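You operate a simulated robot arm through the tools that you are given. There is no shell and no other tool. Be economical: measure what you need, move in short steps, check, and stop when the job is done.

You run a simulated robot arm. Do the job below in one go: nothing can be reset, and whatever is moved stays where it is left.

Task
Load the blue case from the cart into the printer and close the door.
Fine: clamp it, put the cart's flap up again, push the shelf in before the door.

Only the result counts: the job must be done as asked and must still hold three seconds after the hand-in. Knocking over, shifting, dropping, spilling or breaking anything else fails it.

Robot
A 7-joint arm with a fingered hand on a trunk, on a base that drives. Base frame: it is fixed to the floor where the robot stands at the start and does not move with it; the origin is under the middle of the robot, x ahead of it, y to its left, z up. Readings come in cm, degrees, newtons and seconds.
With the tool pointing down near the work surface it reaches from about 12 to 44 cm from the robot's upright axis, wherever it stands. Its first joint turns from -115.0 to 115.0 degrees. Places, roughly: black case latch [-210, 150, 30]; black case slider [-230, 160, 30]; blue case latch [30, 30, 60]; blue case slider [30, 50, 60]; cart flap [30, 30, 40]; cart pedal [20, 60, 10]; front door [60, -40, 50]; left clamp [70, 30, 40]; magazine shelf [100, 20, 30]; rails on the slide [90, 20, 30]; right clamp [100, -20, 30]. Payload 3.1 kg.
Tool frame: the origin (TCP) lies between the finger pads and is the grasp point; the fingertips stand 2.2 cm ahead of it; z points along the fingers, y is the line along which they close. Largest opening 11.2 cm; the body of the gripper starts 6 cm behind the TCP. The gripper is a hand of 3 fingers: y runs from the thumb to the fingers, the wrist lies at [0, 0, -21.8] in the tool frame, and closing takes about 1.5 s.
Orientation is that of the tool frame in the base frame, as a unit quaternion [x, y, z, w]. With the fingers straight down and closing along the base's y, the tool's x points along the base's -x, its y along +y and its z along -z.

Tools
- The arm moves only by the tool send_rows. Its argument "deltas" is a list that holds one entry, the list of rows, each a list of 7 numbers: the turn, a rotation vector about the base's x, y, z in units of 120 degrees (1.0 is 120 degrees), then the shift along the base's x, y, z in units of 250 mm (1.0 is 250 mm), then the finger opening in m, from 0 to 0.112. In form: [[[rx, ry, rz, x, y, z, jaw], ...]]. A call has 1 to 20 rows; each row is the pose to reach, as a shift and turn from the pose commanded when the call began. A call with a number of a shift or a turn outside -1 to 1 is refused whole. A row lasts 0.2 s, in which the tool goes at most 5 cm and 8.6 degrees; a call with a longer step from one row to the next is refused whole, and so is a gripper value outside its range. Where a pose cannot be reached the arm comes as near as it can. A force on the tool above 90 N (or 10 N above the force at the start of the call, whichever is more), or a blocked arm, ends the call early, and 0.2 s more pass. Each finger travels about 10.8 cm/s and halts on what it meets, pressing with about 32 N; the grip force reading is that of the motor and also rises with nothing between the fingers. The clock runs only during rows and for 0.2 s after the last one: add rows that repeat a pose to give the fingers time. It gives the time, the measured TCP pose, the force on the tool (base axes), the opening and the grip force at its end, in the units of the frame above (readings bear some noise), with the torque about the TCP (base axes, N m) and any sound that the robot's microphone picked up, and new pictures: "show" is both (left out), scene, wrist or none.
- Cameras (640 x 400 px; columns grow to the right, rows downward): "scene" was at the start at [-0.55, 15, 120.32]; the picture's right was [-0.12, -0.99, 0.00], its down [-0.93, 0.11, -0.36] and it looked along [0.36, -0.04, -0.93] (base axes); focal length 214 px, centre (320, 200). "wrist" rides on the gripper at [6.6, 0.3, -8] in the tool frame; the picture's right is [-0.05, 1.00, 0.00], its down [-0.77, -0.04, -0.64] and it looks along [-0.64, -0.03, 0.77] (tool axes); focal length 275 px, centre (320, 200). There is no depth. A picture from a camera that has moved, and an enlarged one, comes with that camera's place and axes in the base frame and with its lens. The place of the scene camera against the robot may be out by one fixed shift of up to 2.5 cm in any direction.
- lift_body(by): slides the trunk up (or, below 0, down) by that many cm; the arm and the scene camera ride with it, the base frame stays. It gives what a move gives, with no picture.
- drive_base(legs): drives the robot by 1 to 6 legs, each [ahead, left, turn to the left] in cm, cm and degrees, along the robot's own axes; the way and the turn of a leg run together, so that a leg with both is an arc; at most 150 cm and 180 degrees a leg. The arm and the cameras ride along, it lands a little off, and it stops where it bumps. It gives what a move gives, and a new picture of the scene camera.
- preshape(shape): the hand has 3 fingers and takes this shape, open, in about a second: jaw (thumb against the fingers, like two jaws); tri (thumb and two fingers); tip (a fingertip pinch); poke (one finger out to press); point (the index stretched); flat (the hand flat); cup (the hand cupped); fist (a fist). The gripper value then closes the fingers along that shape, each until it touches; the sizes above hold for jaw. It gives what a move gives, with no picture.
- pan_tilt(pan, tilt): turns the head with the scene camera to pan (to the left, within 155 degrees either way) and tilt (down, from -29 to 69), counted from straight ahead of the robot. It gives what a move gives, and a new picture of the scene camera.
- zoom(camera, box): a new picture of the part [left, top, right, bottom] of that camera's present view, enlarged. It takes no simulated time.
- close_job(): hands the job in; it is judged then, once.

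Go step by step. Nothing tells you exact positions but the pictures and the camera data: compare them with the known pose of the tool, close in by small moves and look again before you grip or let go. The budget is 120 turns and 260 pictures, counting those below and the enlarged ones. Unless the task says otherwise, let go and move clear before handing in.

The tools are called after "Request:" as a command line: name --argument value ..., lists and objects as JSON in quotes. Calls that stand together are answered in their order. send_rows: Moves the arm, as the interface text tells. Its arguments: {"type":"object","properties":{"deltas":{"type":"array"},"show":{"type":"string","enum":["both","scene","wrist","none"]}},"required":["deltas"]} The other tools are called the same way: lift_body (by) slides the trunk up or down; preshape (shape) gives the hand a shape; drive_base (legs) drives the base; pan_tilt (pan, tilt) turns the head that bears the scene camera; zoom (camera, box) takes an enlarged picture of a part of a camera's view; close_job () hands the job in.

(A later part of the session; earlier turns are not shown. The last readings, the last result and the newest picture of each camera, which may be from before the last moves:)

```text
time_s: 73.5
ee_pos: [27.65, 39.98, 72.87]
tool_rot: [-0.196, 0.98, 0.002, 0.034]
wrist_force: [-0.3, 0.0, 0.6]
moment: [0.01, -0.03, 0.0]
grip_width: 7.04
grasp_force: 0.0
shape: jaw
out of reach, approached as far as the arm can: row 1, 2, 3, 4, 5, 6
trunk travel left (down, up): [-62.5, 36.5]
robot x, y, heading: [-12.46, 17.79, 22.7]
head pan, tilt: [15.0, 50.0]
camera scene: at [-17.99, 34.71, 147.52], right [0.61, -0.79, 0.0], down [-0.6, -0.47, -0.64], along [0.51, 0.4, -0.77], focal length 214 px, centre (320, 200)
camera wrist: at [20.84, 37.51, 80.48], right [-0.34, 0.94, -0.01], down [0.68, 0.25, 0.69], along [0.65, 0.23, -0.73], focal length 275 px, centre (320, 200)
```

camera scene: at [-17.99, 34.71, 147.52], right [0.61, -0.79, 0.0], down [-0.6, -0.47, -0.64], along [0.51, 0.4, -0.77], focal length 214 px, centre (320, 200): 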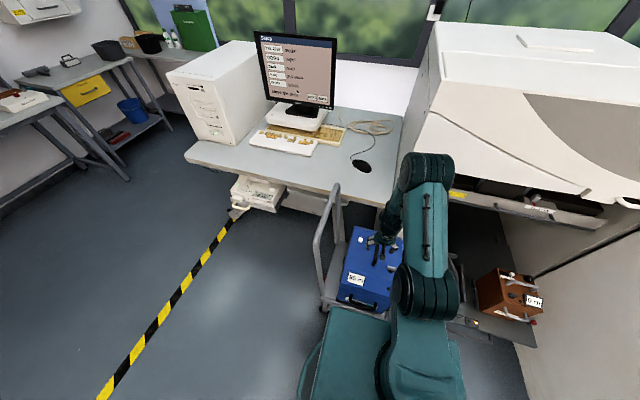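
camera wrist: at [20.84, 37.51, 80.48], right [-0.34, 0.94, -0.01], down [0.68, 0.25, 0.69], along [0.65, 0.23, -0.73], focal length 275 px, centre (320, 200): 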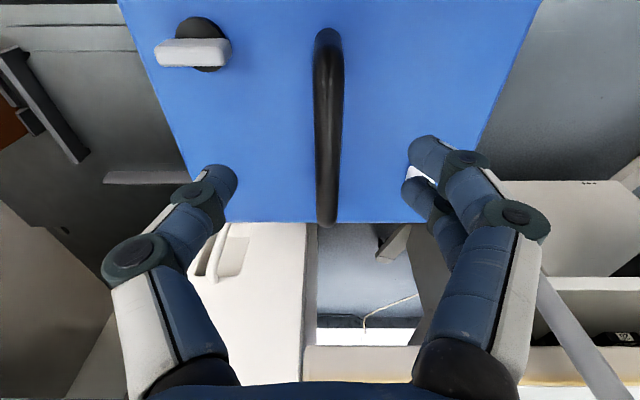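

I'm at the edge of reach; raising the hand relative to the trunk and lowering the trunk should extend it.

Request:
send_rows --deltas '[[[0, 0, 0, 0, 0, 0.18, 0.07], [0, 0, 0, 0, 0, 0.36, 0.07], [0, 0, 0, 0, 0, 0.54, 0.07], [0, 0, 0, 0.03, 0.03, 0.7, 0.07], [-0.0, -0.03, 0, 0.08, 0.08, 0.7, 0.07], [0, -0.03, 0, 0.11, 0.11, 0.7, 0.07]]]' --show "none"

Request:
lift_body --by -17

Request:
send_rows --deltas '[[[0, 0, 0, 0, 0, 0.0, 0.07]]]' --show "wrist"

```text
time_s: 74.9
ee_pos: [33.1, 45.92, 89.05]
tool_rot: [-0.197, 0.98, -0.006, 0.029]
wrist_force: [0.3, 0.4, -1.0]
moment: [0.01, 0.01, -0.05]
grip_width: 7.06
grasp_force: 0.1
shape: jaw
out of reach, approached as far as the arm can: row 1, 2
trunk travel left (down, up): [-62.5, 36.5]
robot x, y, heading: [-12.91, 17.87, 22.7]
head pan, tilt: [15.0, 50.0]
```

```text
time_s: 76.9
ee_pos: [32.95, 45.86, 72.17]
tool_rot: [-0.196, 0.98, -0.007, 0.029]
wrist_force: [-0.2, -0.4, -0.3]
moment: [-0.01, 0.02, -0.02]
grip_width: 7.01
grasp_force: 0.0
shape: jaw
trunk travel left (down, up): [-45.5, 53.5]
robot x, y, heading: [-12.96, 17.99, 22.9]
head pan, tilt: [15.0, 50.0]
```

```text
time_s: 77.3
ee_pos: [33.14, 45.9, 72.08]
tool_rot: [-0.197, 0.98, -0.006, 0.03]
wrist_force: [0.0, 0.3, -0.4]
moment: [0.01, 0.01, 0.0]
grip_width: 7.01
grasp_force: 0.1
shape: jaw
trunk travel left (down, up): [-45.5, 53.5]
robot x, y, heading: [-12.54, 17.8, 23.2]
head pan, tilt: [15.0, 50.0]
camera wrist: at [26.35, 43.47, 79.77], right [-0.34, 0.94, -0.02], down [0.68, 0.26, 0.68], along [0.64, 0.22, -0.73], focal length 275 px, centre (320, 200)
```

wrist: 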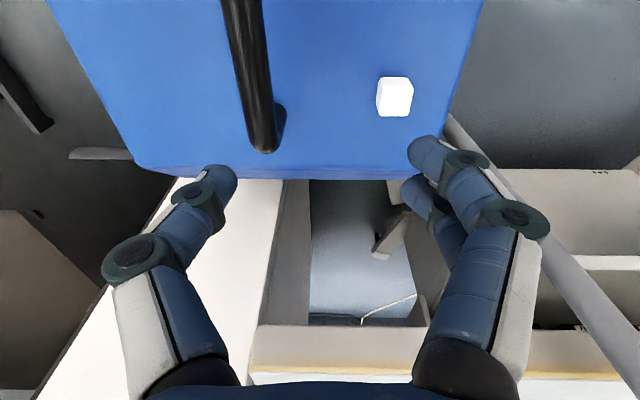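

Request:
send_rows --deltas '[[[0, 0.015, 0, -0.04, -0.09, 0, 0.07], [0, 0.029, 0, -0.084, -0.188, 0, 0.07], [0, 0.029, 0, -0.084, -0.188, -0.08, 0.07], [0, 0.029, 0, -0.084, -0.188, -0.16, 0.07], [0, 0.029, 0, -0.084, -0.188, -0.16, 0.07]]]' --show "wrist"

```text
time_s: 78.5
ee_pos: [30.98, 41.26, 67.96]
tool_rot: [-0.196, 0.981, 0.0, 0.0]
wrist_force: [-0.1, 0.0, -0.4]
moment: [-0.02, 0.02, 0.01]
grip_width: 7.01
grasp_force: 0.1
shape: jaw
trunk travel left (down, up): [-45.5, 53.5]
robot x, y, heading: [-12.49, 17.94, 22.9]
head pan, tilt: [15.0, 50.0]
camera wrist: at [24.74, 38.85, 76.06], right [-0.34, 0.94, 0.0], down [0.72, 0.26, 0.64], along [0.6, 0.22, -0.77], focal length 275 px, centre (320, 200)
```

wrist: 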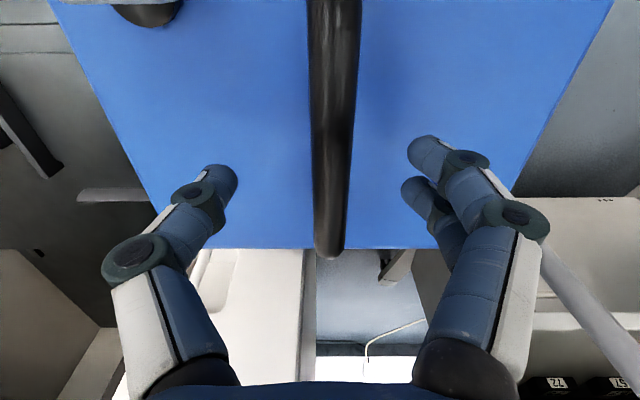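

Request:
send_rows --deltas '[[[0, 0, 0, 0, 0, -0.08, 0.07], [0, 0, 0, 0, 0, -0.14, 0.07], [0, 0, 0, 0, 0, -0.19, 0.07], [0, 0, 0, 0, 0, -0.22, 0.07], [0, 0, 0, 0, 0, -0.24, 0.07], [0, 0, 0, 0, 0, -0.24, 0.07]]]' --show "both"

Request:
zoom --camera "scene" --box '[320, 180, 440, 320]'

```text
time_s: 79.3
ee_pos: [31.47, 41.59, 64.62]
tool_rot: [-0.196, 0.98, 0.007, 0.019]
wrist_force: [-4.5, -1.8, 80.9]
moment: [-0.01, 0.52, 0.04]
grip_width: 6.6
grasp_force: 0.0
shape: jaw
trunk travel left (down, up): [-45.5, 53.5]
robot x, y, heading: [-12.71, 17.9, 22.9]
head pan, tilt: [15.0, 50.0]
stopped in row 4: the force on the tool passed its limit at 111 N (the readings are from after the stop); the commanded pose is now the measured one
camera scene: at [-18.94, 34.22, 130.66], right [0.61, -0.79, 0.0], down [-0.6, -0.47, -0.65], along [0.51, 0.4, -0.76], focal length 214 px, centre (320, 200)
camera wrist: at [24.82, 39.0, 72.48], right [-0.34, 0.94, 0.01], down [0.7, 0.25, 0.67], along [0.62, 0.23, -0.75], focal length 275 px, centre (320, 200)
```

scene: 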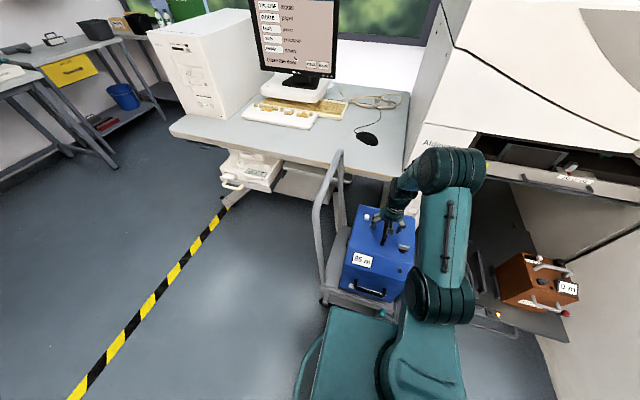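
wrist: 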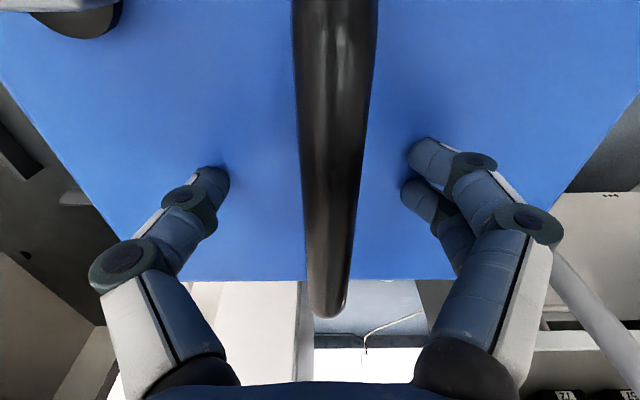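

```text
2.86 times, centred on (380, 250) of scene
camera zoom: at [-18.94, 34.22, 130.66], right [0.61, -0.79, 0.0], down [-0.6, -0.47, -0.65], along [0.51, 0.4, -0.76], focal length 613 px, centre (149, 57)
```

zoom: 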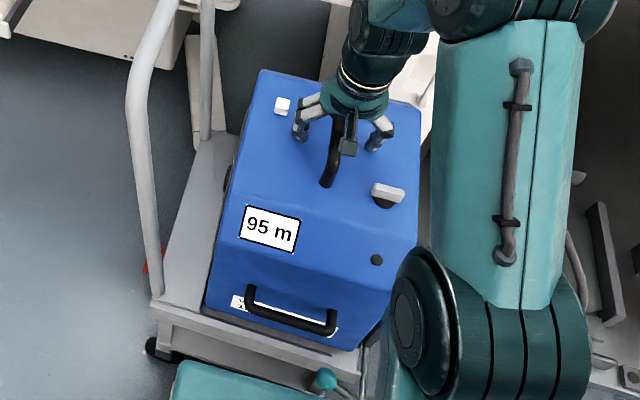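

The fingertips met the case top (z≈62.4), so the bar is between the fingers, higher than I thought. I'll back off a little and close under it.

Request:
send_rows --deltas '[[[0, -0.015, 0, 0, 0, 0.03, 0.07], [0, -0.015, 0, 0, 0, 0.036, 0.05], [0, -0.015, 0, 0, 0, 0.036, 0.02], [0, -0.015, 0, 0, 0, 0.036, 0.0], [0, -0.015, 0, 0, 0, 0.036, 0.0], [0, -0.015, 0, 0, 0, 0.036, 0.0], [0, -0.015, 0, 0, 0, 0.036, 0.0]]]' --show "wrist"

```text
time_s: 80.9
ee_pos: [31.52, 41.52, 64.83]
tool_rot: [-0.197, 0.98, -0.001, 0.024]
wrist_force: [-1.2, -0.4, -3.2]
moment: [-0.01, -0.04, 0.0]
grip_width: 0.0
grasp_force: 32.2
shape: jaw
trunk travel left (down, up): [-45.5, 53.5]
robot x, y, heading: [-12.7, 17.95, 22.6]
head pan, tilt: [15.0, 50.0]
camera wrist: at [24.85, 39.09, 72.54], right [-0.34, 0.94, -0.01], down [0.69, 0.26, 0.67], along [0.63, 0.22, -0.74], focal length 275 px, centre (320, 200)
```

wrist: 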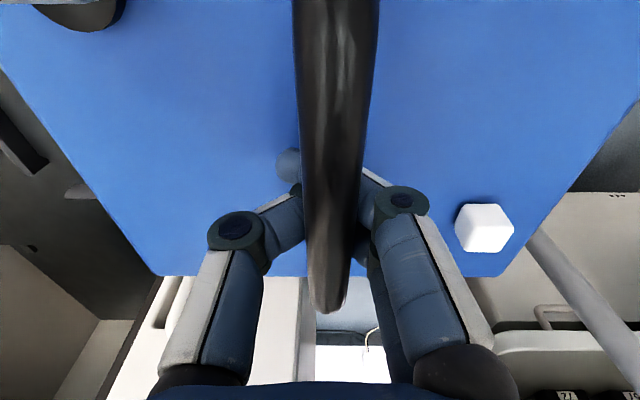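

Now a gentle lift test, to weigh the case.

Request:
send_rows --deltas '[[[0, 0, 0, 0, 0, 0.03, 0.0], [0, 0, 0, 0, 0, 0.06, 0.0], [0, 0, 0, 0, 0, 0.09, 0.0], [0, 0, 0, 0, 0, 0.12, 0.0], [0, 0, 0, 0, 0, 0.12, 0.0]]]' --show "both"

```text
time_s: 81.6
ee_pos: [30.97, 41.27, 65.47]
tool_rot: [-0.196, 0.981, -0.008, 0.007]
wrist_force: [-5.5, -2.6, -82.7]
moment: [-0.13, -0.15, -0.06]
grip_width: 0.0
grasp_force: 31.6
shape: jaw
trunk travel left (down, up): [-45.5, 53.5]
robot x, y, heading: [-12.28, 17.77, 22.9]
head pan, tilt: [15.0, 50.0]
stopped in row 3: the force on the tool passed its limit at 92 N (the readings are from after the stop); the commanded pose is now the measured one
camera scene: at [-17.34, 35.07, 130.42], right [0.61, -0.79, 0.0], down [-0.61, -0.47, -0.64], along [0.5, 0.39, -0.77], focal length 214 px, centre (320, 200)
camera wrist: at [24.57, 38.96, 73.46], right [-0.34, 0.94, -0.02], down [0.71, 0.27, 0.65], along [0.61, 0.21, -0.76], focal length 275 px, centre (320, 200)
```

scene: 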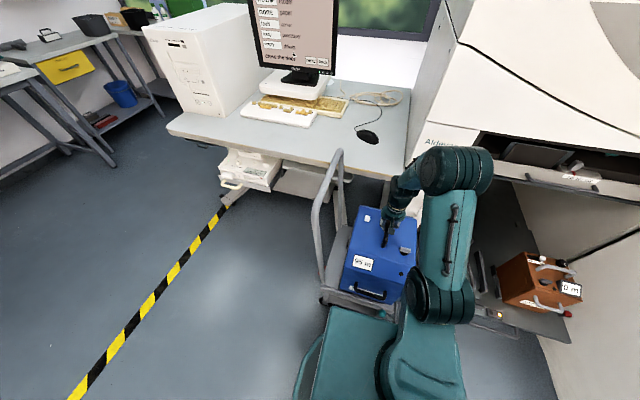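
wrist: 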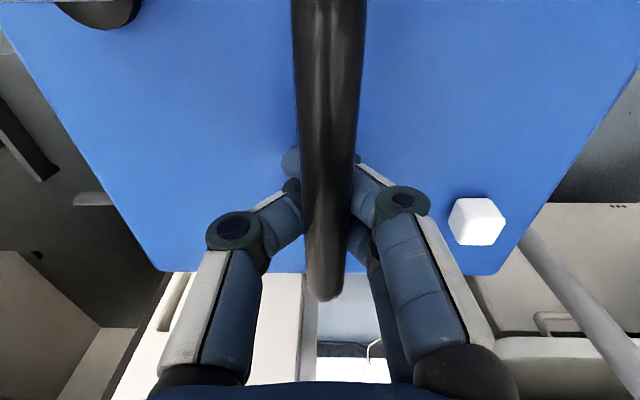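

The case is far too heavy to lift (over 90 N), so it has to be slid sideways over the lowered flap onto the shelf. I'll let go of the handle and study the cart's side, flap and pedal.

Request:
send_rows --deltas '[[[0, 0, 0, 0, 0, -0.025, 0.0], [0, 0, 0, 0, 0, -0.025, 0.02], [0, 0, 0, 0, 0, -0.025, 0.05], [0, 0, 0, 0, 0, -0.02, 0.075], [0, 0, 0, 0, 0, 0.0, 0.075], [0, 0, 0, 0, 0, 0.15, 0.075], [0, 0, 0, 0, 0, 0.3, 0.075], [0, 0, 0, 0, 0, 0.5, 0.075], [0, 0, 0, 0, 0, 0.6, 0.075]]]' --show "none"

Request:
drive_base --legs '[[-10, 0, 0], [0, -32, 0]]'

Request:
pan_tilt --pan 50 --tilt 55

Request:
zoom --camera "scene" --box '[240, 80, 560, 320]'

```text
time_s: 83.6
ee_pos: [31.01, 41.42, 81.39]
tool_rot: [-0.196, 0.98, -0.003, 0.018]
wrist_force: [0.1, -0.5, -0.2]
moment: [-0.01, 0.0, 0.0]
grip_width: 7.45
grasp_force: 0.1
shape: jaw
trunk travel left (down, up): [-45.5, 53.5]
robot x, y, heading: [-12.27, 17.53, 23.0]
head pan, tilt: [15.0, 50.0]
```

```text
time_s: 86.4
ee_pos: [34.54, 8.4, 81.22]
tool_rot: [-0.197, 0.98, -0.003, 0.018]
wrist_force: [-0.7, 0.1, -0.2]
moment: [0.01, 0.04, 0.01]
grip_width: 7.46
grasp_force: 0.2
shape: jaw
trunk travel left (down, up): [-45.5, 53.5]
robot x, y, heading: [-8.89, -15.55, 22.8]
head pan, tilt: [15.0, 50.0]
camera scene: at [-14.54, 1.65, 130.53], right [0.61, -0.79, 0.0], down [-0.6, -0.47, -0.64], along [0.51, 0.4, -0.77], focal length 214 px, centre (320, 200)
```

scene: 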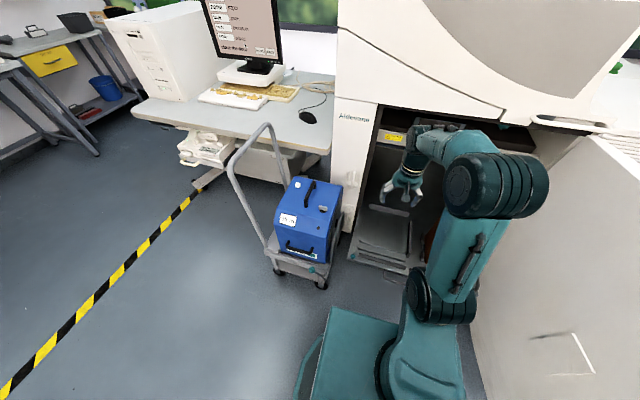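

```text
time_s: 87.5
ee_pos: [34.56, 8.5, 81.24]
tool_rot: [-0.197, 0.98, -0.003, 0.019]
wrist_force: [0.6, 0.6, 0.4]
moment: [-0.02, -0.01, 0.01]
grip_width: 7.5
grasp_force: 0.0
shape: jaw
trunk travel left (down, up): [-45.5, 53.5]
robot x, y, heading: [-9.01, -15.27, 23.2]
head pan, tilt: [50.0, 55.0]
camera scene: at [-18.51, 3.86, 129.87], right [0.96, -0.29, 0.0], down [-0.24, -0.78, -0.57], along [0.17, 0.55, -0.82], focal length 214 px, centre (320, 200)
```

scene: 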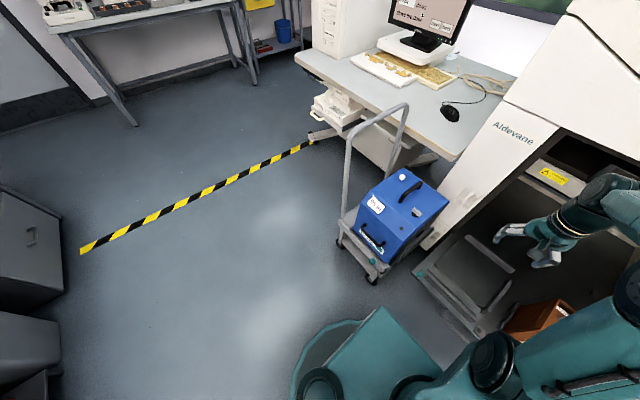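

```text
1.67 times, centred on (400, 200) of scene
camera zoom: at [-18.51, 3.86, 129.87], right [0.96, -0.29, 0.0], down [-0.24, -0.78, -0.57], along [0.17, 0.55, -0.82], focal length 358 px, centre (187, 200)
```

zoom: 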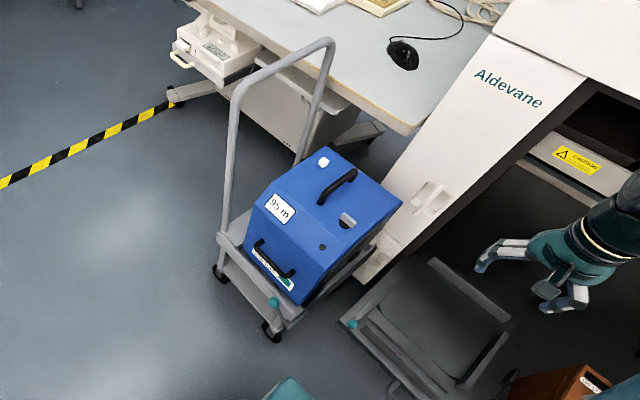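

Request:
send_rows --deltas '[[[0, 0, 0.07, 0, 0, 0, 0.075], [0, 0, 0.14, 0, 0, 0, 0.075], [0, 0, 0.21, 0, 0, 0, 0.075], [0, 0, 0.28, 0, 0, 0, 0.075], [0, 0, 0.35, 0, 0, 0, 0.075], [0, 0, 0.42, 0, 0, 0, 0.075], [0, 0, 0.49, 0, 0, 0, 0.075], [0, 0, 0.56, 0, 0, 0, 0.075], [0, 0, 0.63, 0, 0, 0, 0.075]]]' --show "wrist"

Request:
zoom --camera "wrist" --box '[160, 0, 480, 200]'

```text
time_s: 89.5
ee_pos: [34.53, 8.68, 81.22]
tool_rot: [0.757, -0.653, -0.008, -0.017]
wrist_force: [-0.2, 0.2, -0.8]
moment: [-0.01, 0.03, -0.01]
grip_width: 7.48
grasp_force: 0.1
shape: jaw
trunk travel left (down, up): [-45.5, 53.5]
robot x, y, heading: [-9.26, -14.96, 22.7]
head pan, tilt: [50.0, 55.0]
camera wrist: at [35.11, 1.54, 89.08], right [-0.99, -0.1, -0.01], down [-0.08, 0.74, 0.66], along [-0.06, 0.66, -0.75], focal length 275 px, centre (320, 200)
```

wrist: 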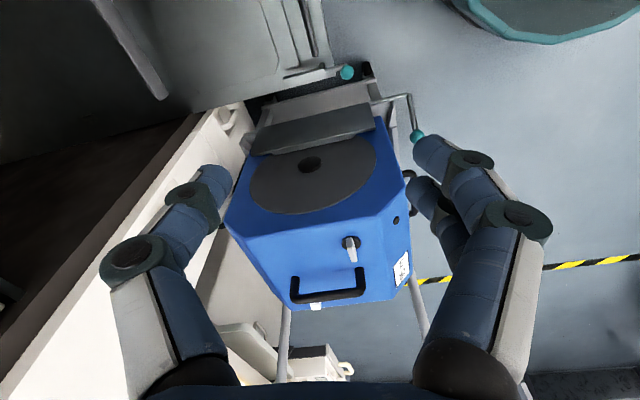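

```text
2.00 times, centred on (320, 100) of wrist
camera zoom: at [35.11, 1.54, 89.08], right [-0.99, -0.1, -0.01], down [-0.08, 0.74, 0.66], along [-0.06, 0.66, -0.75], focal length 551 px, centre (320, 400)
```

zoom: 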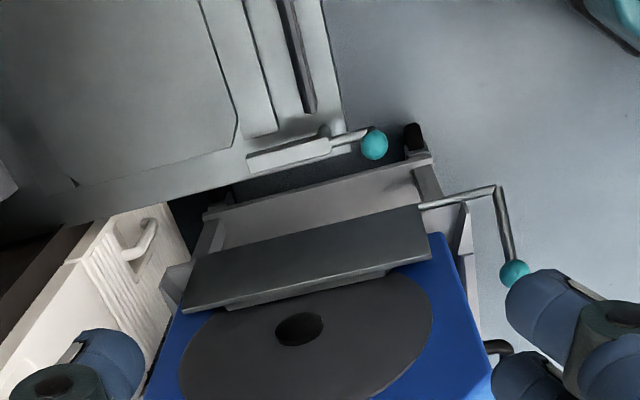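

The flap is hinged on the cart's right edge with a crank and teal knob; the case and flap span about 30–54 cm, but the shelf's bay is at 45–68 cm. So the shelf must come out about 14 cm more to line up. I'll back off and reposition the hand for the handle again.

Request:
drive_base --legs '[[-18, 0, 0], [0, -5, -0.7]]'

Request:
send_rows --deltas '[[[0, 0, -0.07, 0, 0, 0, 0.075], [0, 0, -0.14, 0, 0, 0, 0.075], [0, 0, -0.21, 0, 0, 0, 0.075], [0, 0, -0.28, 0, 0, 0, 0.075], [0, 0, -0.35, 0, 0, 0, 0.075], [0, 0, -0.42, 0, 0, 0, 0.075], [0, 0, -0.49, 0, 0, 0, 0.075], [0, 0, -0.56, 0, 0, 0, 0.075], [0, 0, -0.63, 0, 0, 0, 0.075], [0, 0, -0.7, 0, 0, 0, 0.075]]]' --show "none"

Request:
send_rows --deltas '[[[0, 0, -0.07, 0, 0, 0, 0.075], [0, 0, -0.14, 0, 0, 0, 0.075], [0, 0, -0.21, 0, 0, 0, 0.075], [0, 0, -0.28, 0, 0, 0, 0.075], [0, 0, -0.35, 0, 0, 0, 0.075], [0, 0, -0.42, 0, 0, 0, 0.075], [0, 0, -0.49, 0, 0, 0, 0.075], [0, 0, -0.56, 0, 0, 0, 0.075], [0, 0, -0.63, 0, 0, 0, 0.075], [0, 0, -0.68, 0, 0, 0, 0.075]]]' --show "scene"

```text
time_s: 91.5
ee_pos: [20.28, -3.91, 81.18]
tool_rot: [0.75, -0.662, -0.009, -0.016]
wrist_force: [-0.8, 0.7, -0.2]
moment: [0.04, 0.02, 0.01]
grip_width: 7.48
grasp_force: 0.0
shape: jaw
trunk travel left (down, up): [-45.5, 53.5]
robot x, y, heading: [-23.89, -26.86, 21.6]
head pan, tilt: [50.0, 55.0]
camera scene: at [-32.86, -7.61, 129.88], right [0.95, -0.31, 0.0], down [-0.26, -0.78, -0.57], along [0.18, 0.55, -0.82], focal length 214 px, centre (320, 200)
```

scene: 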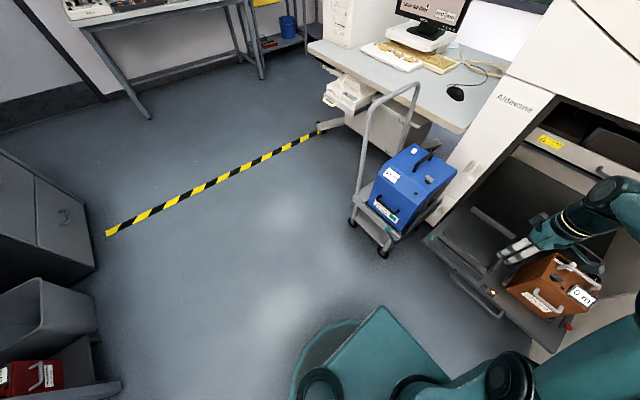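

```text
time_s: 93.7
ee_pos: [20.28, -3.86, 81.21]
tool_rot: [-0.113, 0.993, -0.005, 0.019]
wrist_force: [0.0, -0.2, 1.1]
moment: [0.0, 0.0, -0.01]
grip_width: 7.46
grasp_force: 0.1
shape: jaw
trunk travel left (down, up): [-45.5, 53.5]
robot x, y, heading: [-23.64, -26.79, 21.6]
head pan, tilt: [50.0, 55.0]
```

```text
time_s: 95.9
ee_pos: [20.32, -3.87, 81.22]
tool_rot: [0.564, 0.825, -0.015, 0.01]
wrist_force: [0.0, -0.3, 0.8]
moment: [0.03, -0.03, 0.03]
grip_width: 7.46
grasp_force: 0.1
shape: jaw
trunk travel left (down, up): [-45.5, 53.5]
robot x, y, heading: [-23.74, -26.68, 22.0]
head pan, tilt: [50.0, 55.0]
camera scene: at [-32.91, -7.51, 129.87], right [0.95, -0.31, 0.0], down [-0.26, -0.78, -0.57], along [0.18, 0.54, -0.82], focal length 214 px, centre (320, 200)
```

scene: 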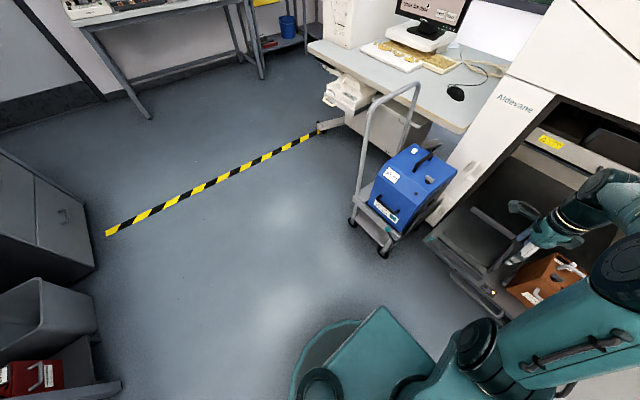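

Request:
send_rows --deltas '[[[0.026, -0.062, 0, 0.0, 0, 0, 0.07], [0.051, -0.124, 0, 0, 0, 0, 0.07], [0.076, -0.186, 0, 0, 0, 0, 0.07], [0.101, -0.248, 0, 0, 0, 0, 0.07], [0.126, -0.31, 0, 0, 0, 0, 0.07], [0.152, -0.372, 0, 0, 0, 0, 0.07], [0.177, -0.434, 0, 0, 0, 0, 0.07], [0.202, -0.496, 0, 0, 0, 0, 0.07], [0.228, -0.558, 0, 0, 0, 0, 0.07], [0.252, -0.617, 0, 0, 0, 0, 0.07]]]' --show "none"

Request:
lift_body --by -23

Request:
send_rows --deltas '[[[0, 0, 0, 0.03, -0.07, -0.1, 0.07], [0, 0, 0, 0.06, -0.14, -0.2, 0.07], [0, 0, 0, 0.09, -0.21, -0.3, 0.07], [0, 0, 0, 0.12, -0.28, -0.4, 0.07], [0, 0, 0, 0.15, -0.35, -0.5, 0.07], [0, 0, 0, 0.16, -0.39, -0.65, 0.07], [0, 0, 0, 0.16, -0.39, -0.8, 0.07], [0, 0, 0, 0.16, -0.39, -0.95, 0.07]]]' --show "both"

```text
time_s: 98.1
ee_pos: [20.29, -3.8, 81.18]
tool_rot: [0.442, 0.631, 0.523, 0.365]
wrist_force: [0.2, -0.2, -0.3]
moment: [0.02, -0.03, 0.04]
grip_width: 7.02
grasp_force: 0.0
shape: jaw
trunk travel left (down, up): [-45.5, 53.5]
robot x, y, heading: [-23.69, -26.68, 21.7]
head pan, tilt: [50.0, 55.0]
```

```text
time_s: 100.5
ee_pos: [20.26, -3.79, 58.27]
tool_rot: [0.442, 0.631, 0.524, 0.363]
wrist_force: [-0.3, 0.1, 0.4]
moment: [0.01, 0.0, 0.02]
grip_width: 7.05
grasp_force: 0.2
shape: jaw
trunk travel left (down, up): [-22.5, 76.5]
robot x, y, heading: [-23.65, -26.44, 21.6]
head pan, tilt: [50.0, 55.0]
```

```text
time_s: 102.3
ee_pos: [24.35, -13.35, 34.46]
tool_rot: [0.443, 0.63, 0.523, 0.365]
wrist_force: [-0.2, 0.1, 0.4]
moment: [-0.02, 0.01, 0.0]
grip_width: 7.03
grasp_force: 0.0
shape: jaw
trunk travel left (down, up): [-22.5, 76.5]
robot x, y, heading: [-23.95, -26.69, 22.0]
head pan, tilt: [50.0, 55.0]
camera scene: at [-32.92, -7.52, 106.87], right [0.95, -0.31, 0.0], down [-0.26, -0.78, -0.57], along [0.18, 0.54, -0.82], focal length 214 px, centre (320, 200)
camera wrist: at [14.54, -10.04, 36.29], right [0.19, 0.02, 0.98], down [-0.33, -0.94, 0.08], along [0.93, -0.34, -0.18], focal length 275 px, centre (320, 200)
```

scene: 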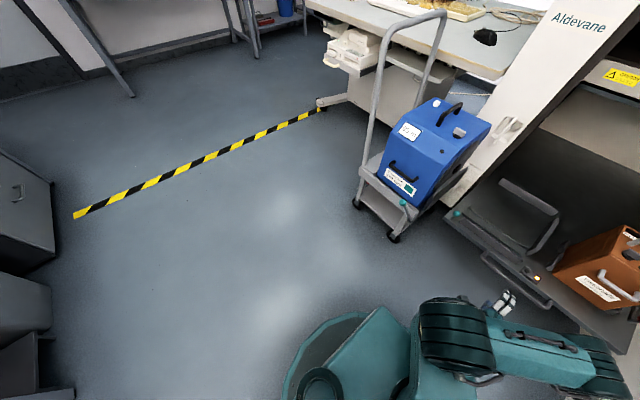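
wrist: 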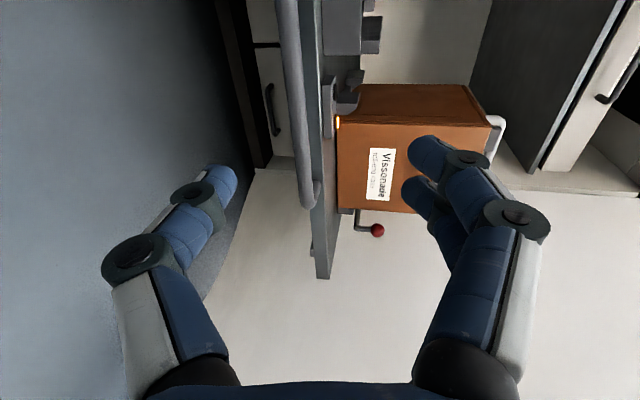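

Request:
send_rows --deltas '[[[0, 0, 0, 0.05, 0.02, -0.12, 0.07], [0, 0, 0, 0.15, 0.06, -0.165, 0.07], [0, 0, 0, 0.25, 0.1, -0.165, 0.07], [0, 0, 0, 0.35, 0.143, -0.165, 0.07], [0, 0, 0, 0.45, 0.184, -0.165, 0.07], [0, 0, 0, 0.54, 0.22, -0.165, 0.07], [0, 0, 0, 0.54, 0.22, -0.165, 0.07]]]' --show "wrist"

```text
time_s: 103.9
ee_pos: [37.87, -8.08, 30.34]
tool_rot: [0.442, 0.631, 0.524, 0.364]
wrist_force: [0.5, 0.4, -0.3]
moment: [0.01, 0.04, 0.0]
grip_width: 7.03
grasp_force: 0.1
shape: jaw
trunk travel left (down, up): [-22.5, 76.5]
robot x, y, heading: [-23.81, -26.75, 22.0]
head pan, tilt: [50.0, 55.0]
camera wrist: at [28.19, -4.7, 32.22], right [0.19, 0.02, 0.98], down [-0.33, -0.94, 0.08], along [0.92, -0.34, -0.18], focal length 275 px, centre (320, 200)
```

wrist: 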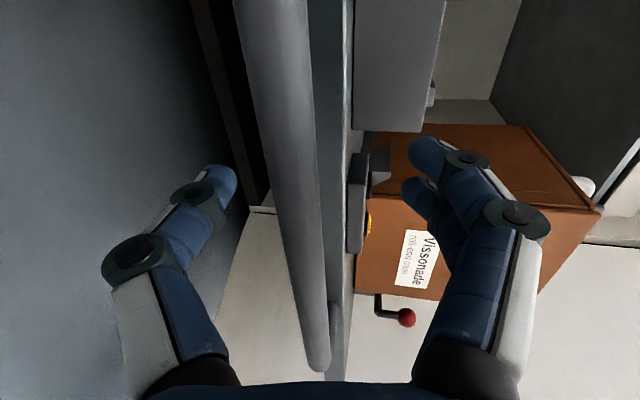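

Same relation as before; I'll close and pull by backing the base.

Request:
send_rows --deltas '[[[0, 0, 0, 0, 0, 0, 0.04], [0, 0, 0, 0, 0, 0, 0.01], [0, 0, 0, 0, 0, 0, 0.0], [0, 0, 0, 0, 0, 0, 0.0], [0, 0, 0, 0, 0, 0, 0.0]]]' --show "none"

Request:
drive_base --legs '[[-6, 0, 0]]'

```text
time_s: 105.1
ee_pos: [37.84, -8.02, 30.16]
tool_rot: [0.445, 0.632, 0.521, 0.363]
wrist_force: [1.0, 0.6, -17.4]
moment: [0.06, -0.15, -0.02]
grip_width: 0.0
grasp_force: 32.0
shape: jaw
trunk travel left (down, up): [-22.5, 76.5]
robot x, y, heading: [-23.52, -26.89, 22.0]
head pan, tilt: [50.0, 55.0]
```

```text
time_s: 106.1
ee_pos: [32.35, -10.36, 30.17]
tool_rot: [0.443, 0.632, 0.522, 0.363]
wrist_force: [-0.1, 6.1, -17.8]
moment: [0.11, -0.21, -0.05]
grip_width: 0.01
grasp_force: 32.1
shape: jaw
trunk travel left (down, up): [-22.5, 76.5]
robot x, y, heading: [-29.39, -28.79, 21.8]
head pan, tilt: [50.0, 55.0]
camera scene: at [-38.21, -9.64, 106.87], right [0.95, -0.31, 0.0], down [-0.26, -0.78, -0.57], along [0.18, 0.54, -0.82], focal length 214 px, centre (320, 200)
```

scene: 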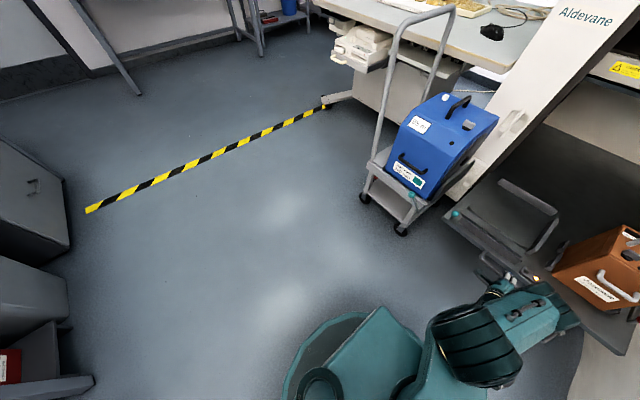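

Request:
pan_tilt --pan 15 --tilt 40

Request:
zoom --camera "scene" --box '[180, 130, 420, 300]'

```text
time_s: 107.1
ee_pos: [32.3, -10.22, 30.07]
tool_rot: [0.444, 0.631, 0.522, 0.363]
wrist_force: [-1.5, 1.7, -17.1]
moment: [0.1, -0.21, -0.02]
grip_width: 0.0
grasp_force: 31.8
shape: jaw
trunk travel left (down, up): [-22.5, 76.5]
robot x, y, heading: [-29.63, -28.99, 21.8]
head pan, tilt: [15.0, 40.0]
camera scene: at [-33.69, -11.41, 108.92], right [0.6, -0.8, 0.0], down [-0.52, -0.39, -0.76], along [0.61, 0.46, -0.64], focal length 214 px, centre (320, 200)
```

scene: 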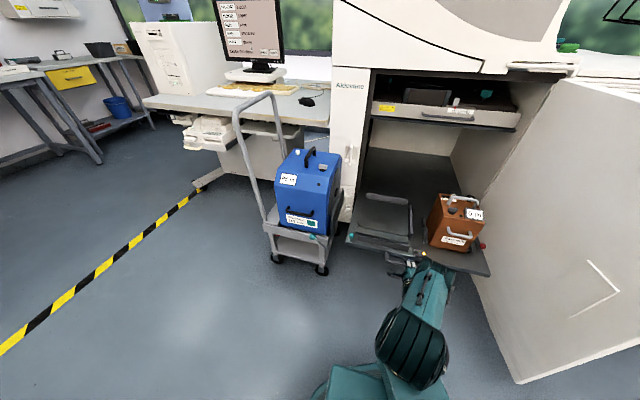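

```text
2.35 times, centred on (300, 215) of scene
camera zoom: at [-33.69, -11.41, 108.92], right [0.6, -0.8, 0.0], down [-0.52, -0.39, -0.76], along [0.61, 0.46, -0.64], focal length 505 px, centre (367, 165)
```

zoom: 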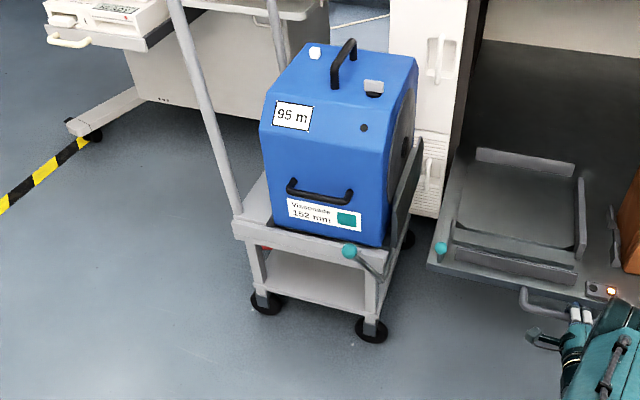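

Request:
drive_base --legs '[[-8, 0, 0]]'

Request:
zoom --camera "scene" --box '[200, 130, 440, 280]'

```text
time_s: 108.2
ee_pos: [26.92, -12.53, 30.36]
tool_rot: [0.439, 0.632, 0.524, 0.366]
wrist_force: [35.1, 10.8, -28.3]
moment: [0.22, -0.68, 0.05]
grip_width: 0.0
grasp_force: 32.2
shape: jaw
trunk travel left (down, up): [-22.5, 76.5]
robot x, y, heading: [-35.12, -31.32, 21.7]
head pan, tilt: [15.0, 40.0]
stopped in leg 1: the force on the tool passed its limit at 102 N (the readings are from after the stop); the commanded pose is now the measured one
camera scene: at [-39.33, -13.72, 108.93], right [0.6, -0.8, 0.0], down [-0.52, -0.39, -0.76], along [0.61, 0.46, -0.65], focal length 214 px, centre (320, 200)
```

scene: 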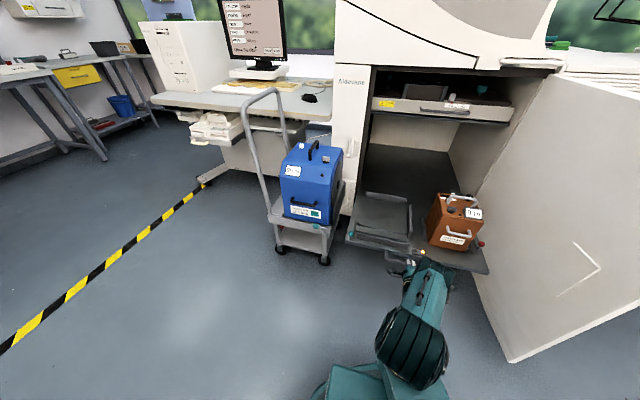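

```text
2.67 times, centred on (320, 205) of scene
camera zoom: at [-39.33, -13.72, 108.93], right [0.6, -0.8, 0.0], down [-0.52, -0.39, -0.76], along [0.61, 0.46, -0.65], focal length 572 px, centre (320, 187)
```

zoom: 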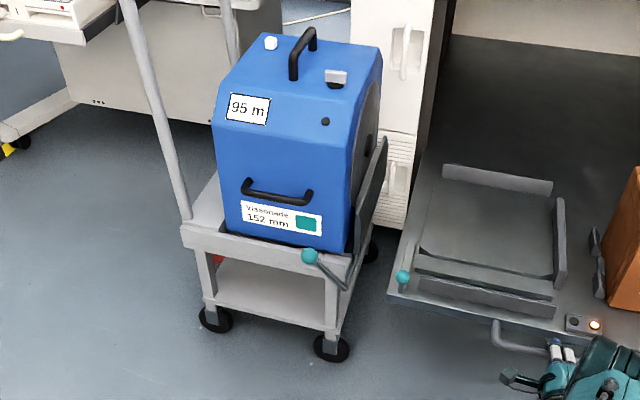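

The shelf has reached its stop (pulled out about 47 cm), so it should roughly line up with the flap. I'll release, and inspect the pedal.

Request:
send_rows --deltas '[[[0, 0, 0, 0, 0, 0, 0.03], [0, 0, 0, 0, 0, 0, 0.06], [0, 0, 0, 0, 0, 0, 0.075], [0, 0, 0, 0, 0, 0, 0.075]]]' --show "none"

Request:
drive_base --legs '[[-12, 0, 0]]'

Request:
pan_tilt --pan 30 --tilt 35

Request:
zoom --camera "scene" --box '[300, 140, 420, 290]'

```text
time_s: 109.2
ee_pos: [26.61, -12.67, 30.81]
tool_rot: [0.438, 0.628, 0.528, 0.367]
wrist_force: [-0.7, -0.4, -0.7]
moment: [0.0, 0.04, 0.0]
grip_width: 7.44
grasp_force: 0.0
shape: jaw
trunk travel left (down, up): [-22.5, 76.5]
robot x, y, heading: [-35.54, -31.36, 21.8]
head pan, tilt: [15.0, 40.0]
```

```text
time_s: 110.4
ee_pos: [15.34, -17.17, 30.85]
tool_rot: [0.437, 0.629, 0.527, 0.368]
wrist_force: [1.0, 0.1, -0.6]
moment: [-0.01, -0.04, 0.0]
grip_width: 7.46
grasp_force: 0.0
shape: jaw
trunk travel left (down, up): [-22.5, 76.5]
robot x, y, heading: [-46.74, -35.85, 21.9]
head pan, tilt: [15.0, 40.0]
camera scene: at [-51.24, -18.4, 108.93], right [0.6, -0.8, 0.0], down [-0.52, -0.38, -0.77], along [0.61, 0.46, -0.64], focal length 214 px, centre (320, 200)
```

scene: 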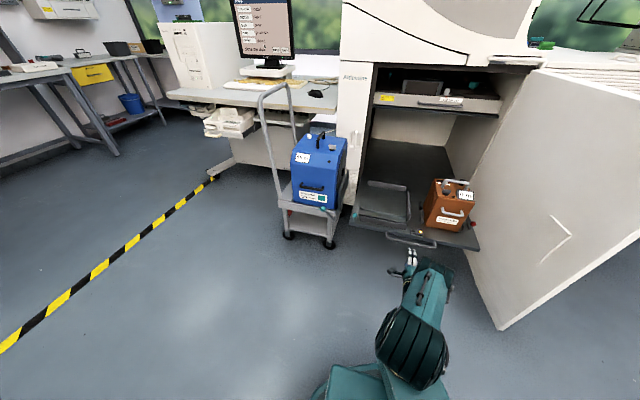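

```text
time_s: 111.2
ee_pos: [15.35, -17.15, 30.77]
tool_rot: [0.437, 0.629, 0.527, 0.367]
wrist_force: [-0.2, 0.5, 0.4]
moment: [-0.01, 0.01, 0.03]
grip_width: 7.44
grasp_force: 0.0
shape: jaw
trunk travel left (down, up): [-22.5, 76.5]
robot x, y, heading: [-46.94, -35.92, 21.7]
head pan, tilt: [30.0, 35.0]
camera scene: at [-52.6, -16.58, 109.69], right [0.78, -0.62, 0.0], down [-0.36, -0.45, -0.82], along [0.51, 0.64, -0.57], focal length 214 px, centre (320, 200)
```

scene: 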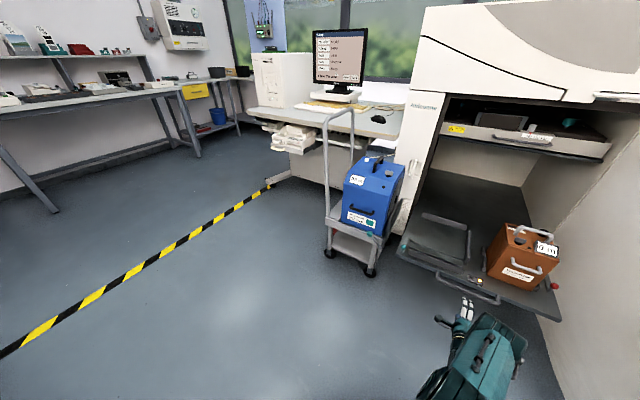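

```text
2.67 times, centred on (360, 215) of scene
camera zoom: at [-52.6, -16.58, 109.69], right [0.78, -0.62, 0.0], down [-0.36, -0.45, -0.82], along [0.51, 0.64, -0.57], focal length 572 px, centre (213, 160)
```

zoom: 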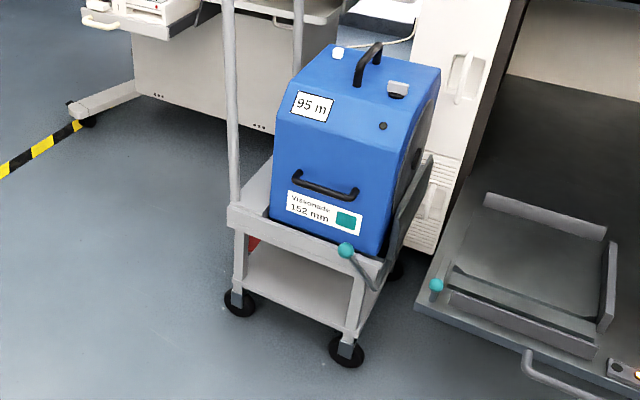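

Crank knob is near (12.7, 27.3, 37.7), its pivot near right −14, z 30. I'll bring the hand back to tool-down at a comfortable radius and view cart and shelf from above.

Request:
send_rows --deltas '[[[0, 0, 0, -0.1, -0.04, 0.1, 0.07], [0, 0, 0, -0.2, -0.08, 0.2, 0.07], [0, 0, 0, -0.3, -0.12, 0.35, 0.07], [0, 0, 0, -0.4, -0.16, 0.5, 0.07], [0, 0, 0, -0.5, -0.2, 0.65, 0.07], [0, 0, 0, -0.55, -0.22, 0.8, 0.07], [0, 0, 0, -0.55, -0.22, 0.95, 0.07]]]' --show "none"

Request:
send_rows --deltas '[[[-0.026, 0.062, 0, 0, 0, 0, 0.07], [-0.051, 0.124, 0, 0, 0, 0, 0.07], [-0.076, 0.186, 0, 0, 0, 0, 0.07], [-0.101, 0.248, 0, 0, 0, 0, 0.07], [-0.126, 0.31, 0, 0, 0, 0, 0.07], [-0.152, 0.372, 0, 0, 0, 0, 0.07], [-0.177, 0.434, 0, 0, 0, 0, 0.07], [-0.202, 0.496, 0, 0, 0, 0, 0.07], [-0.228, 0.558, 0, 0, 0, 0, 0.07], [-0.252, 0.617, 0, 0, 0, 0, 0.07]]]' --show "none"

Request:
send_rows --deltas '[[[0, 0, 0.07, 0, 0, 0, 0.07], [0, 0, 0.14, 0, 0, 0, 0.07], [0, 0, 0.21, 0, 0, 0, 0.07], [0, 0, 0.28, 0, 0, 0, 0.07], [0, 0, 0.35, 0, 0, 0, 0.07], [0, 0, 0.42, 0, 0, 0, 0.07], [0, 0, 0.49, 0, 0, 0, 0.07], [0, 0, 0.56, 0, 0, 0, 0.07], [0, 0, 0.63, 0, 0, 0, 0.07], [0, 0, 0.7, 0, 0, 0, 0.07], [0, 0, 0.75, 0, 0, 0, 0.07]]]' --show "wrist"

```text
time_s: 112.8
ee_pos: [1.54, -22.45, 54.65]
tool_rot: [0.438, 0.63, 0.527, 0.366]
wrist_force: [0.1, -0.2, 0.7]
moment: [-0.03, 0.0, 0.02]
grip_width: 7.07
grasp_force: 0.1
shape: jaw
trunk travel left (down, up): [-22.5, 76.5]
robot x, y, heading: [-46.68, -35.9, 21.4]
head pan, tilt: [30.0, 35.0]
```

```text
time_s: 115.0
ee_pos: [1.62, -22.74, 54.57]
tool_rot: [0.552, 0.813, 0.142, 0.114]
wrist_force: [0.2, -0.9, 0.2]
moment: [0.0, -0.01, 0.03]
grip_width: 7.04
grasp_force: 0.1
shape: jaw
out of reach, approached as far as the arm can: row 8, 9, 10
trunk travel left (down, up): [-22.5, 76.5]
robot x, y, heading: [-46.75, -36.13, 21.9]
head pan, tilt: [30.0, 35.0]
```

```text
time_s: 117.4
ee_pos: [1.64, -22.65, 54.48]
tool_rot: [-0.185, 0.965, 0.183, -0.02]
wrist_force: [-0.4, 0.3, -0.4]
moment: [0.04, -0.01, -0.03]
grip_width: 7.02
grasp_force: 0.0
shape: jaw
trunk travel left (down, up): [-22.5, 76.5]
robot x, y, heading: [-46.81, -35.67, 21.8]
head pan, tilt: [30.0, 35.0]
camera wrist: at [-3.87, -27.72, 61.9], right [-0.31, 0.88, 0.36], down [0.8, 0.03, 0.6], along [0.52, 0.47, -0.71], focal length 275 px, centre (320, 200)
```

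wrist: 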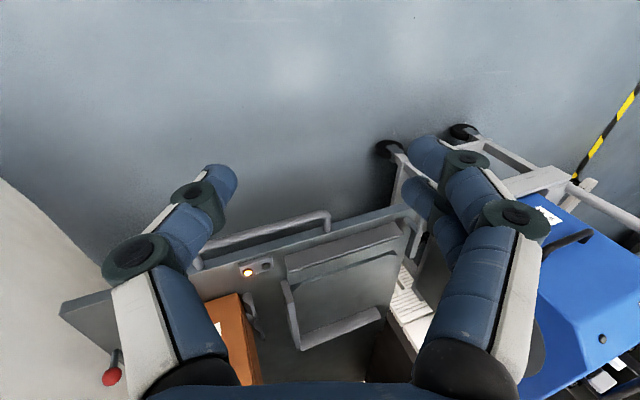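

Request:
send_rows --deltas '[[[-0.057, -0.017, 0, 0, 0, 0.05, 0.05], [-0.113, -0.035, 0, 0, 0, 0.1, 0.05], [-0.169, -0.052, 0, 0, 0, 0.2, 0.05], [-0.169, -0.052, 0, 0, 0, 0.2, 0.05]]]' --show "none"

Request:
drive_base --legs '[[0, 29, 0.4], [24, 0, 0]]'

Request:
send_rows --deltas '[[[0, 0, 0, 0, 0, 0.02, 0.05]]]' --show "wrist"

Request:
pan_tilt --pan 0 --tilt 45

```text
time_s: 118.4
ee_pos: [0.84, -22.0, 55.27]
tool_rot: [-0.185, 0.974, 0.128, -0.017]
wrist_force: [-0.6, -0.1, 0.3]
moment: [0.03, 0.01, 0.01]
grip_width: 5.04
grasp_force: 0.1
shape: jaw
out of reach, approached as far as the arm can: row 1, 2, 3, 4
trunk travel left (down, up): [-22.5, 76.5]
robot x, y, heading: [-46.93, -35.69, 21.4]
head pan, tilt: [30.0, 35.0]
```

```text
time_s: 121.8
ee_pos: [12.86, 13.63, 55.4]
tool_rot: [-0.182, 0.975, 0.128, -0.017]
wrist_force: [0.3, -0.5, 0.2]
moment: [-0.02, -0.02, -0.01]
grip_width: 5.05
grasp_force: 0.1
shape: jaw
trunk travel left (down, up): [-22.5, 76.5]
robot x, y, heading: [-35.11, -0.06, 21.2]
head pan, tilt: [30.0, 35.0]
camera scene: at [-40.61, 19.36, 109.69], right [0.78, -0.62, 0.0], down [-0.36, -0.45, -0.82], along [0.51, 0.64, -0.57], focal length 214 px, centre (320, 200)
```

scene: 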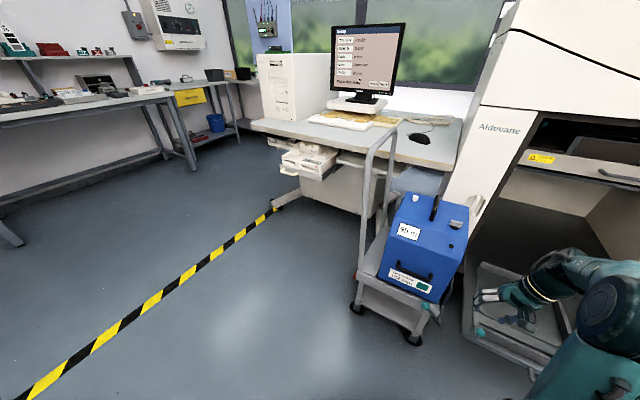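

```text
time_s: 122.2
ee_pos: [12.67, 13.67, 56.0]
tool_rot: [-0.182, 0.975, 0.128, -0.017]
wrist_force: [-0.2, 0.0, -0.3]
moment: [0.0, 0.01, -0.01]
grip_width: 5.06
grasp_force: 0.0
shape: jaw
trunk travel left (down, up): [-22.5, 76.5]
robot x, y, heading: [-34.77, -0.11, 21.1]
head pan, tilt: [30.0, 35.0]
camera wrist: at [7.01, 9.47, 63.69], right [-0.31, 0.92, 0.26], down [0.78, 0.09, 0.62], along [0.54, 0.39, -0.74], focal length 275 px, centre (320, 200)
```

wrist: 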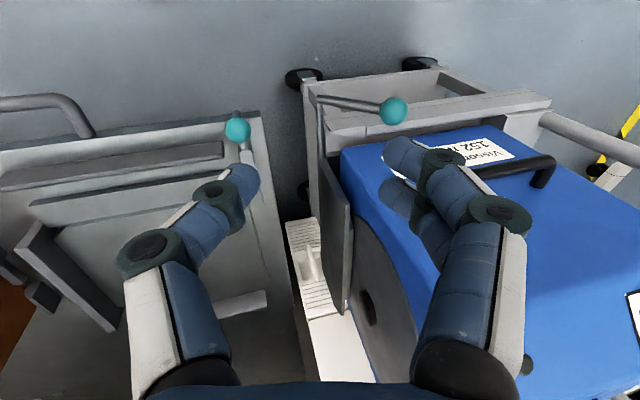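

```text
time_s: 123.1
ee_pos: [12.87, 13.67, 55.94]
tool_rot: [-0.183, 0.975, 0.128, -0.017]
wrist_force: [-0.3, -0.1, 0.1]
moment: [0.0, 0.04, 0.03]
grip_width: 5.04
grasp_force: 0.1
shape: jaw
trunk travel left (down, up): [-22.5, 76.5]
robot x, y, heading: [-34.47, 0.17, 21.4]
head pan, tilt: [0.0, 45.0]
camera scene: at [-38.54, 15.45, 108.21], right [0.36, -0.93, 0.0], down [-0.66, -0.26, -0.71], along [0.66, 0.26, -0.71], focal length 214 px, centre (320, 200)
```

scene: 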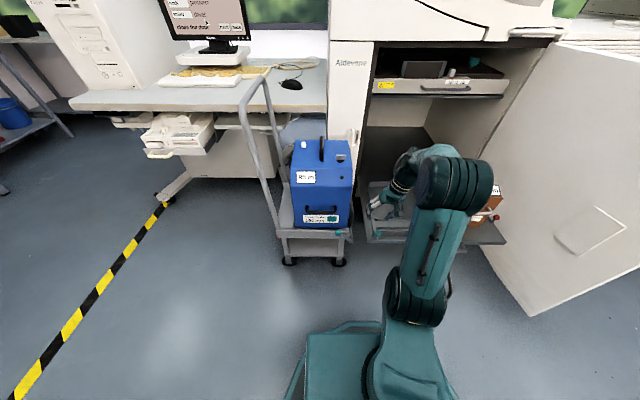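

Flap is upright, hinge on the cart's right edge; knob confirmed at (13, 27.5, 37.7). I'll retract and straighten the hand, then drive a little closer.

Request:
send_rows --deltas '[[[0, 0, 0, -0.12, -0.05, 0, 0.03], [-0.02, -0.01, 0, -0.24, -0.1, 0, 0.0], [-0.06, -0.02, 0, -0.36, -0.15, 0, 0.0], [-0.09, -0.03, 0, -0.36, -0.15, 0, 0.0], [-0.117, -0.038, 0, -0.36, -0.15, 0, 0.0], [-0.117, -0.038, 0, -0.36, -0.15, 0, 0.0]]]' --show "none"

Request:
drive_base --legs '[[10, 0, 0.6]]'

```text
time_s: 124.5
ee_pos: [3.08, 10.89, 55.05]
tool_rot: [-0.183, 0.977, 0.107, -0.019]
wrist_force: [0.4, -0.5, 0.3]
moment: [-0.01, 0.03, -0.02]
grip_width: 0.0
grasp_force: 32.0
shape: jaw
out of reach, approached as far as the arm can: row 2, 3, 4, 5, 6
trunk travel left (down, up): [-22.5, 76.5]
robot x, y, heading: [-35.1, 0.04, 21.6]
head pan, tilt: [0.0, 45.0]
```

```text
time_s: 125.7
ee_pos: [12.25, 15.22, 54.97]
tool_rot: [-0.19, 0.976, 0.107, -0.019]
wrist_force: [-0.1, -0.5, -0.2]
moment: [0.01, 0.0, 0.02]
grip_width: 0.0
grasp_force: 32.4
shape: jaw
trunk travel left (down, up): [-22.5, 76.5]
robot x, y, heading: [-25.26, 3.99, 22.2]
head pan, tilt: [0.0, 45.0]
camera scene: at [-29.44, 19.11, 108.21], right [0.38, -0.93, 0.0], down [-0.65, -0.27, -0.71], along [0.65, 0.27, -0.71], focal length 214 px, centre (320, 200)
```

scene: 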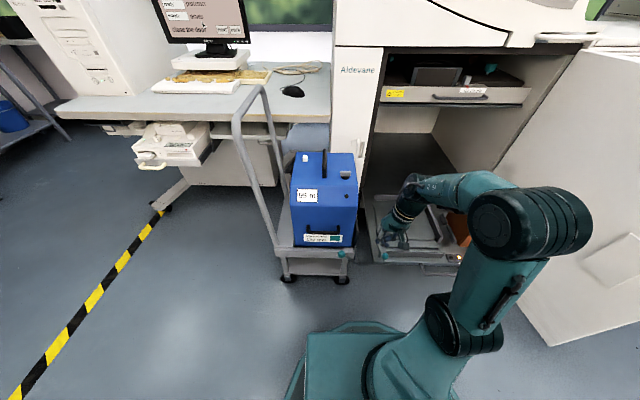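

Request:
send_rows --deltas '[[[0, 0, -0.04, 0.05, -0.13, 0, 0.0], [0, 0, -0.08, 0.1, -0.26, 0, 0.0], [0, 0, -0.12, 0.15, -0.39, 0, 0.0], [0, 0, -0.16, 0.2, -0.52, 0, 0.0], [-0.02, 0, -0.2, 0.24, -0.65, 0, 0.0], [-0.05, -0.01, -0.2, 0.24, -0.7, 0, 0.0], [-0.09, -0.02, -0.2, 0.24, -0.7, 0, 0.0], [-0.1, -0.03, -0.2, 0.24, -0.7, 0, 0.0]]]' --show "scene"

```text
time_s: 127.5
ee_pos: [15.0, -3.2, 54.89]
tool_rot: [-0.008, 0.994, 0.11, 0.018]
wrist_force: [-0.1, -0.1, -0.1]
moment: [0.04, -0.06, 0.01]
grip_width: 0.0
grasp_force: 31.8
shape: jaw
out of reach, approached as far as the arm can: row 5, 6, 7, 8
trunk travel left (down, up): [-22.5, 76.5]
robot x, y, heading: [-25.75, 3.72, 22.2]
head pan, tilt: [0.0, 45.0]
camera scene: at [-29.46, 19.04, 108.22], right [0.38, -0.93, 0.0], down [-0.65, -0.27, -0.71], along [0.65, 0.27, -0.71], focal length 214 px, centre (320, 200)
```

scene: 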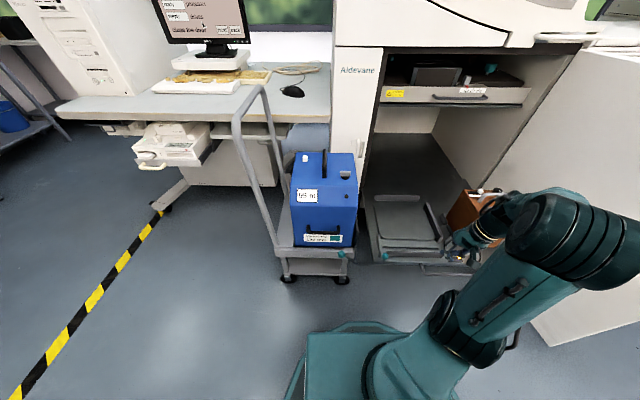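

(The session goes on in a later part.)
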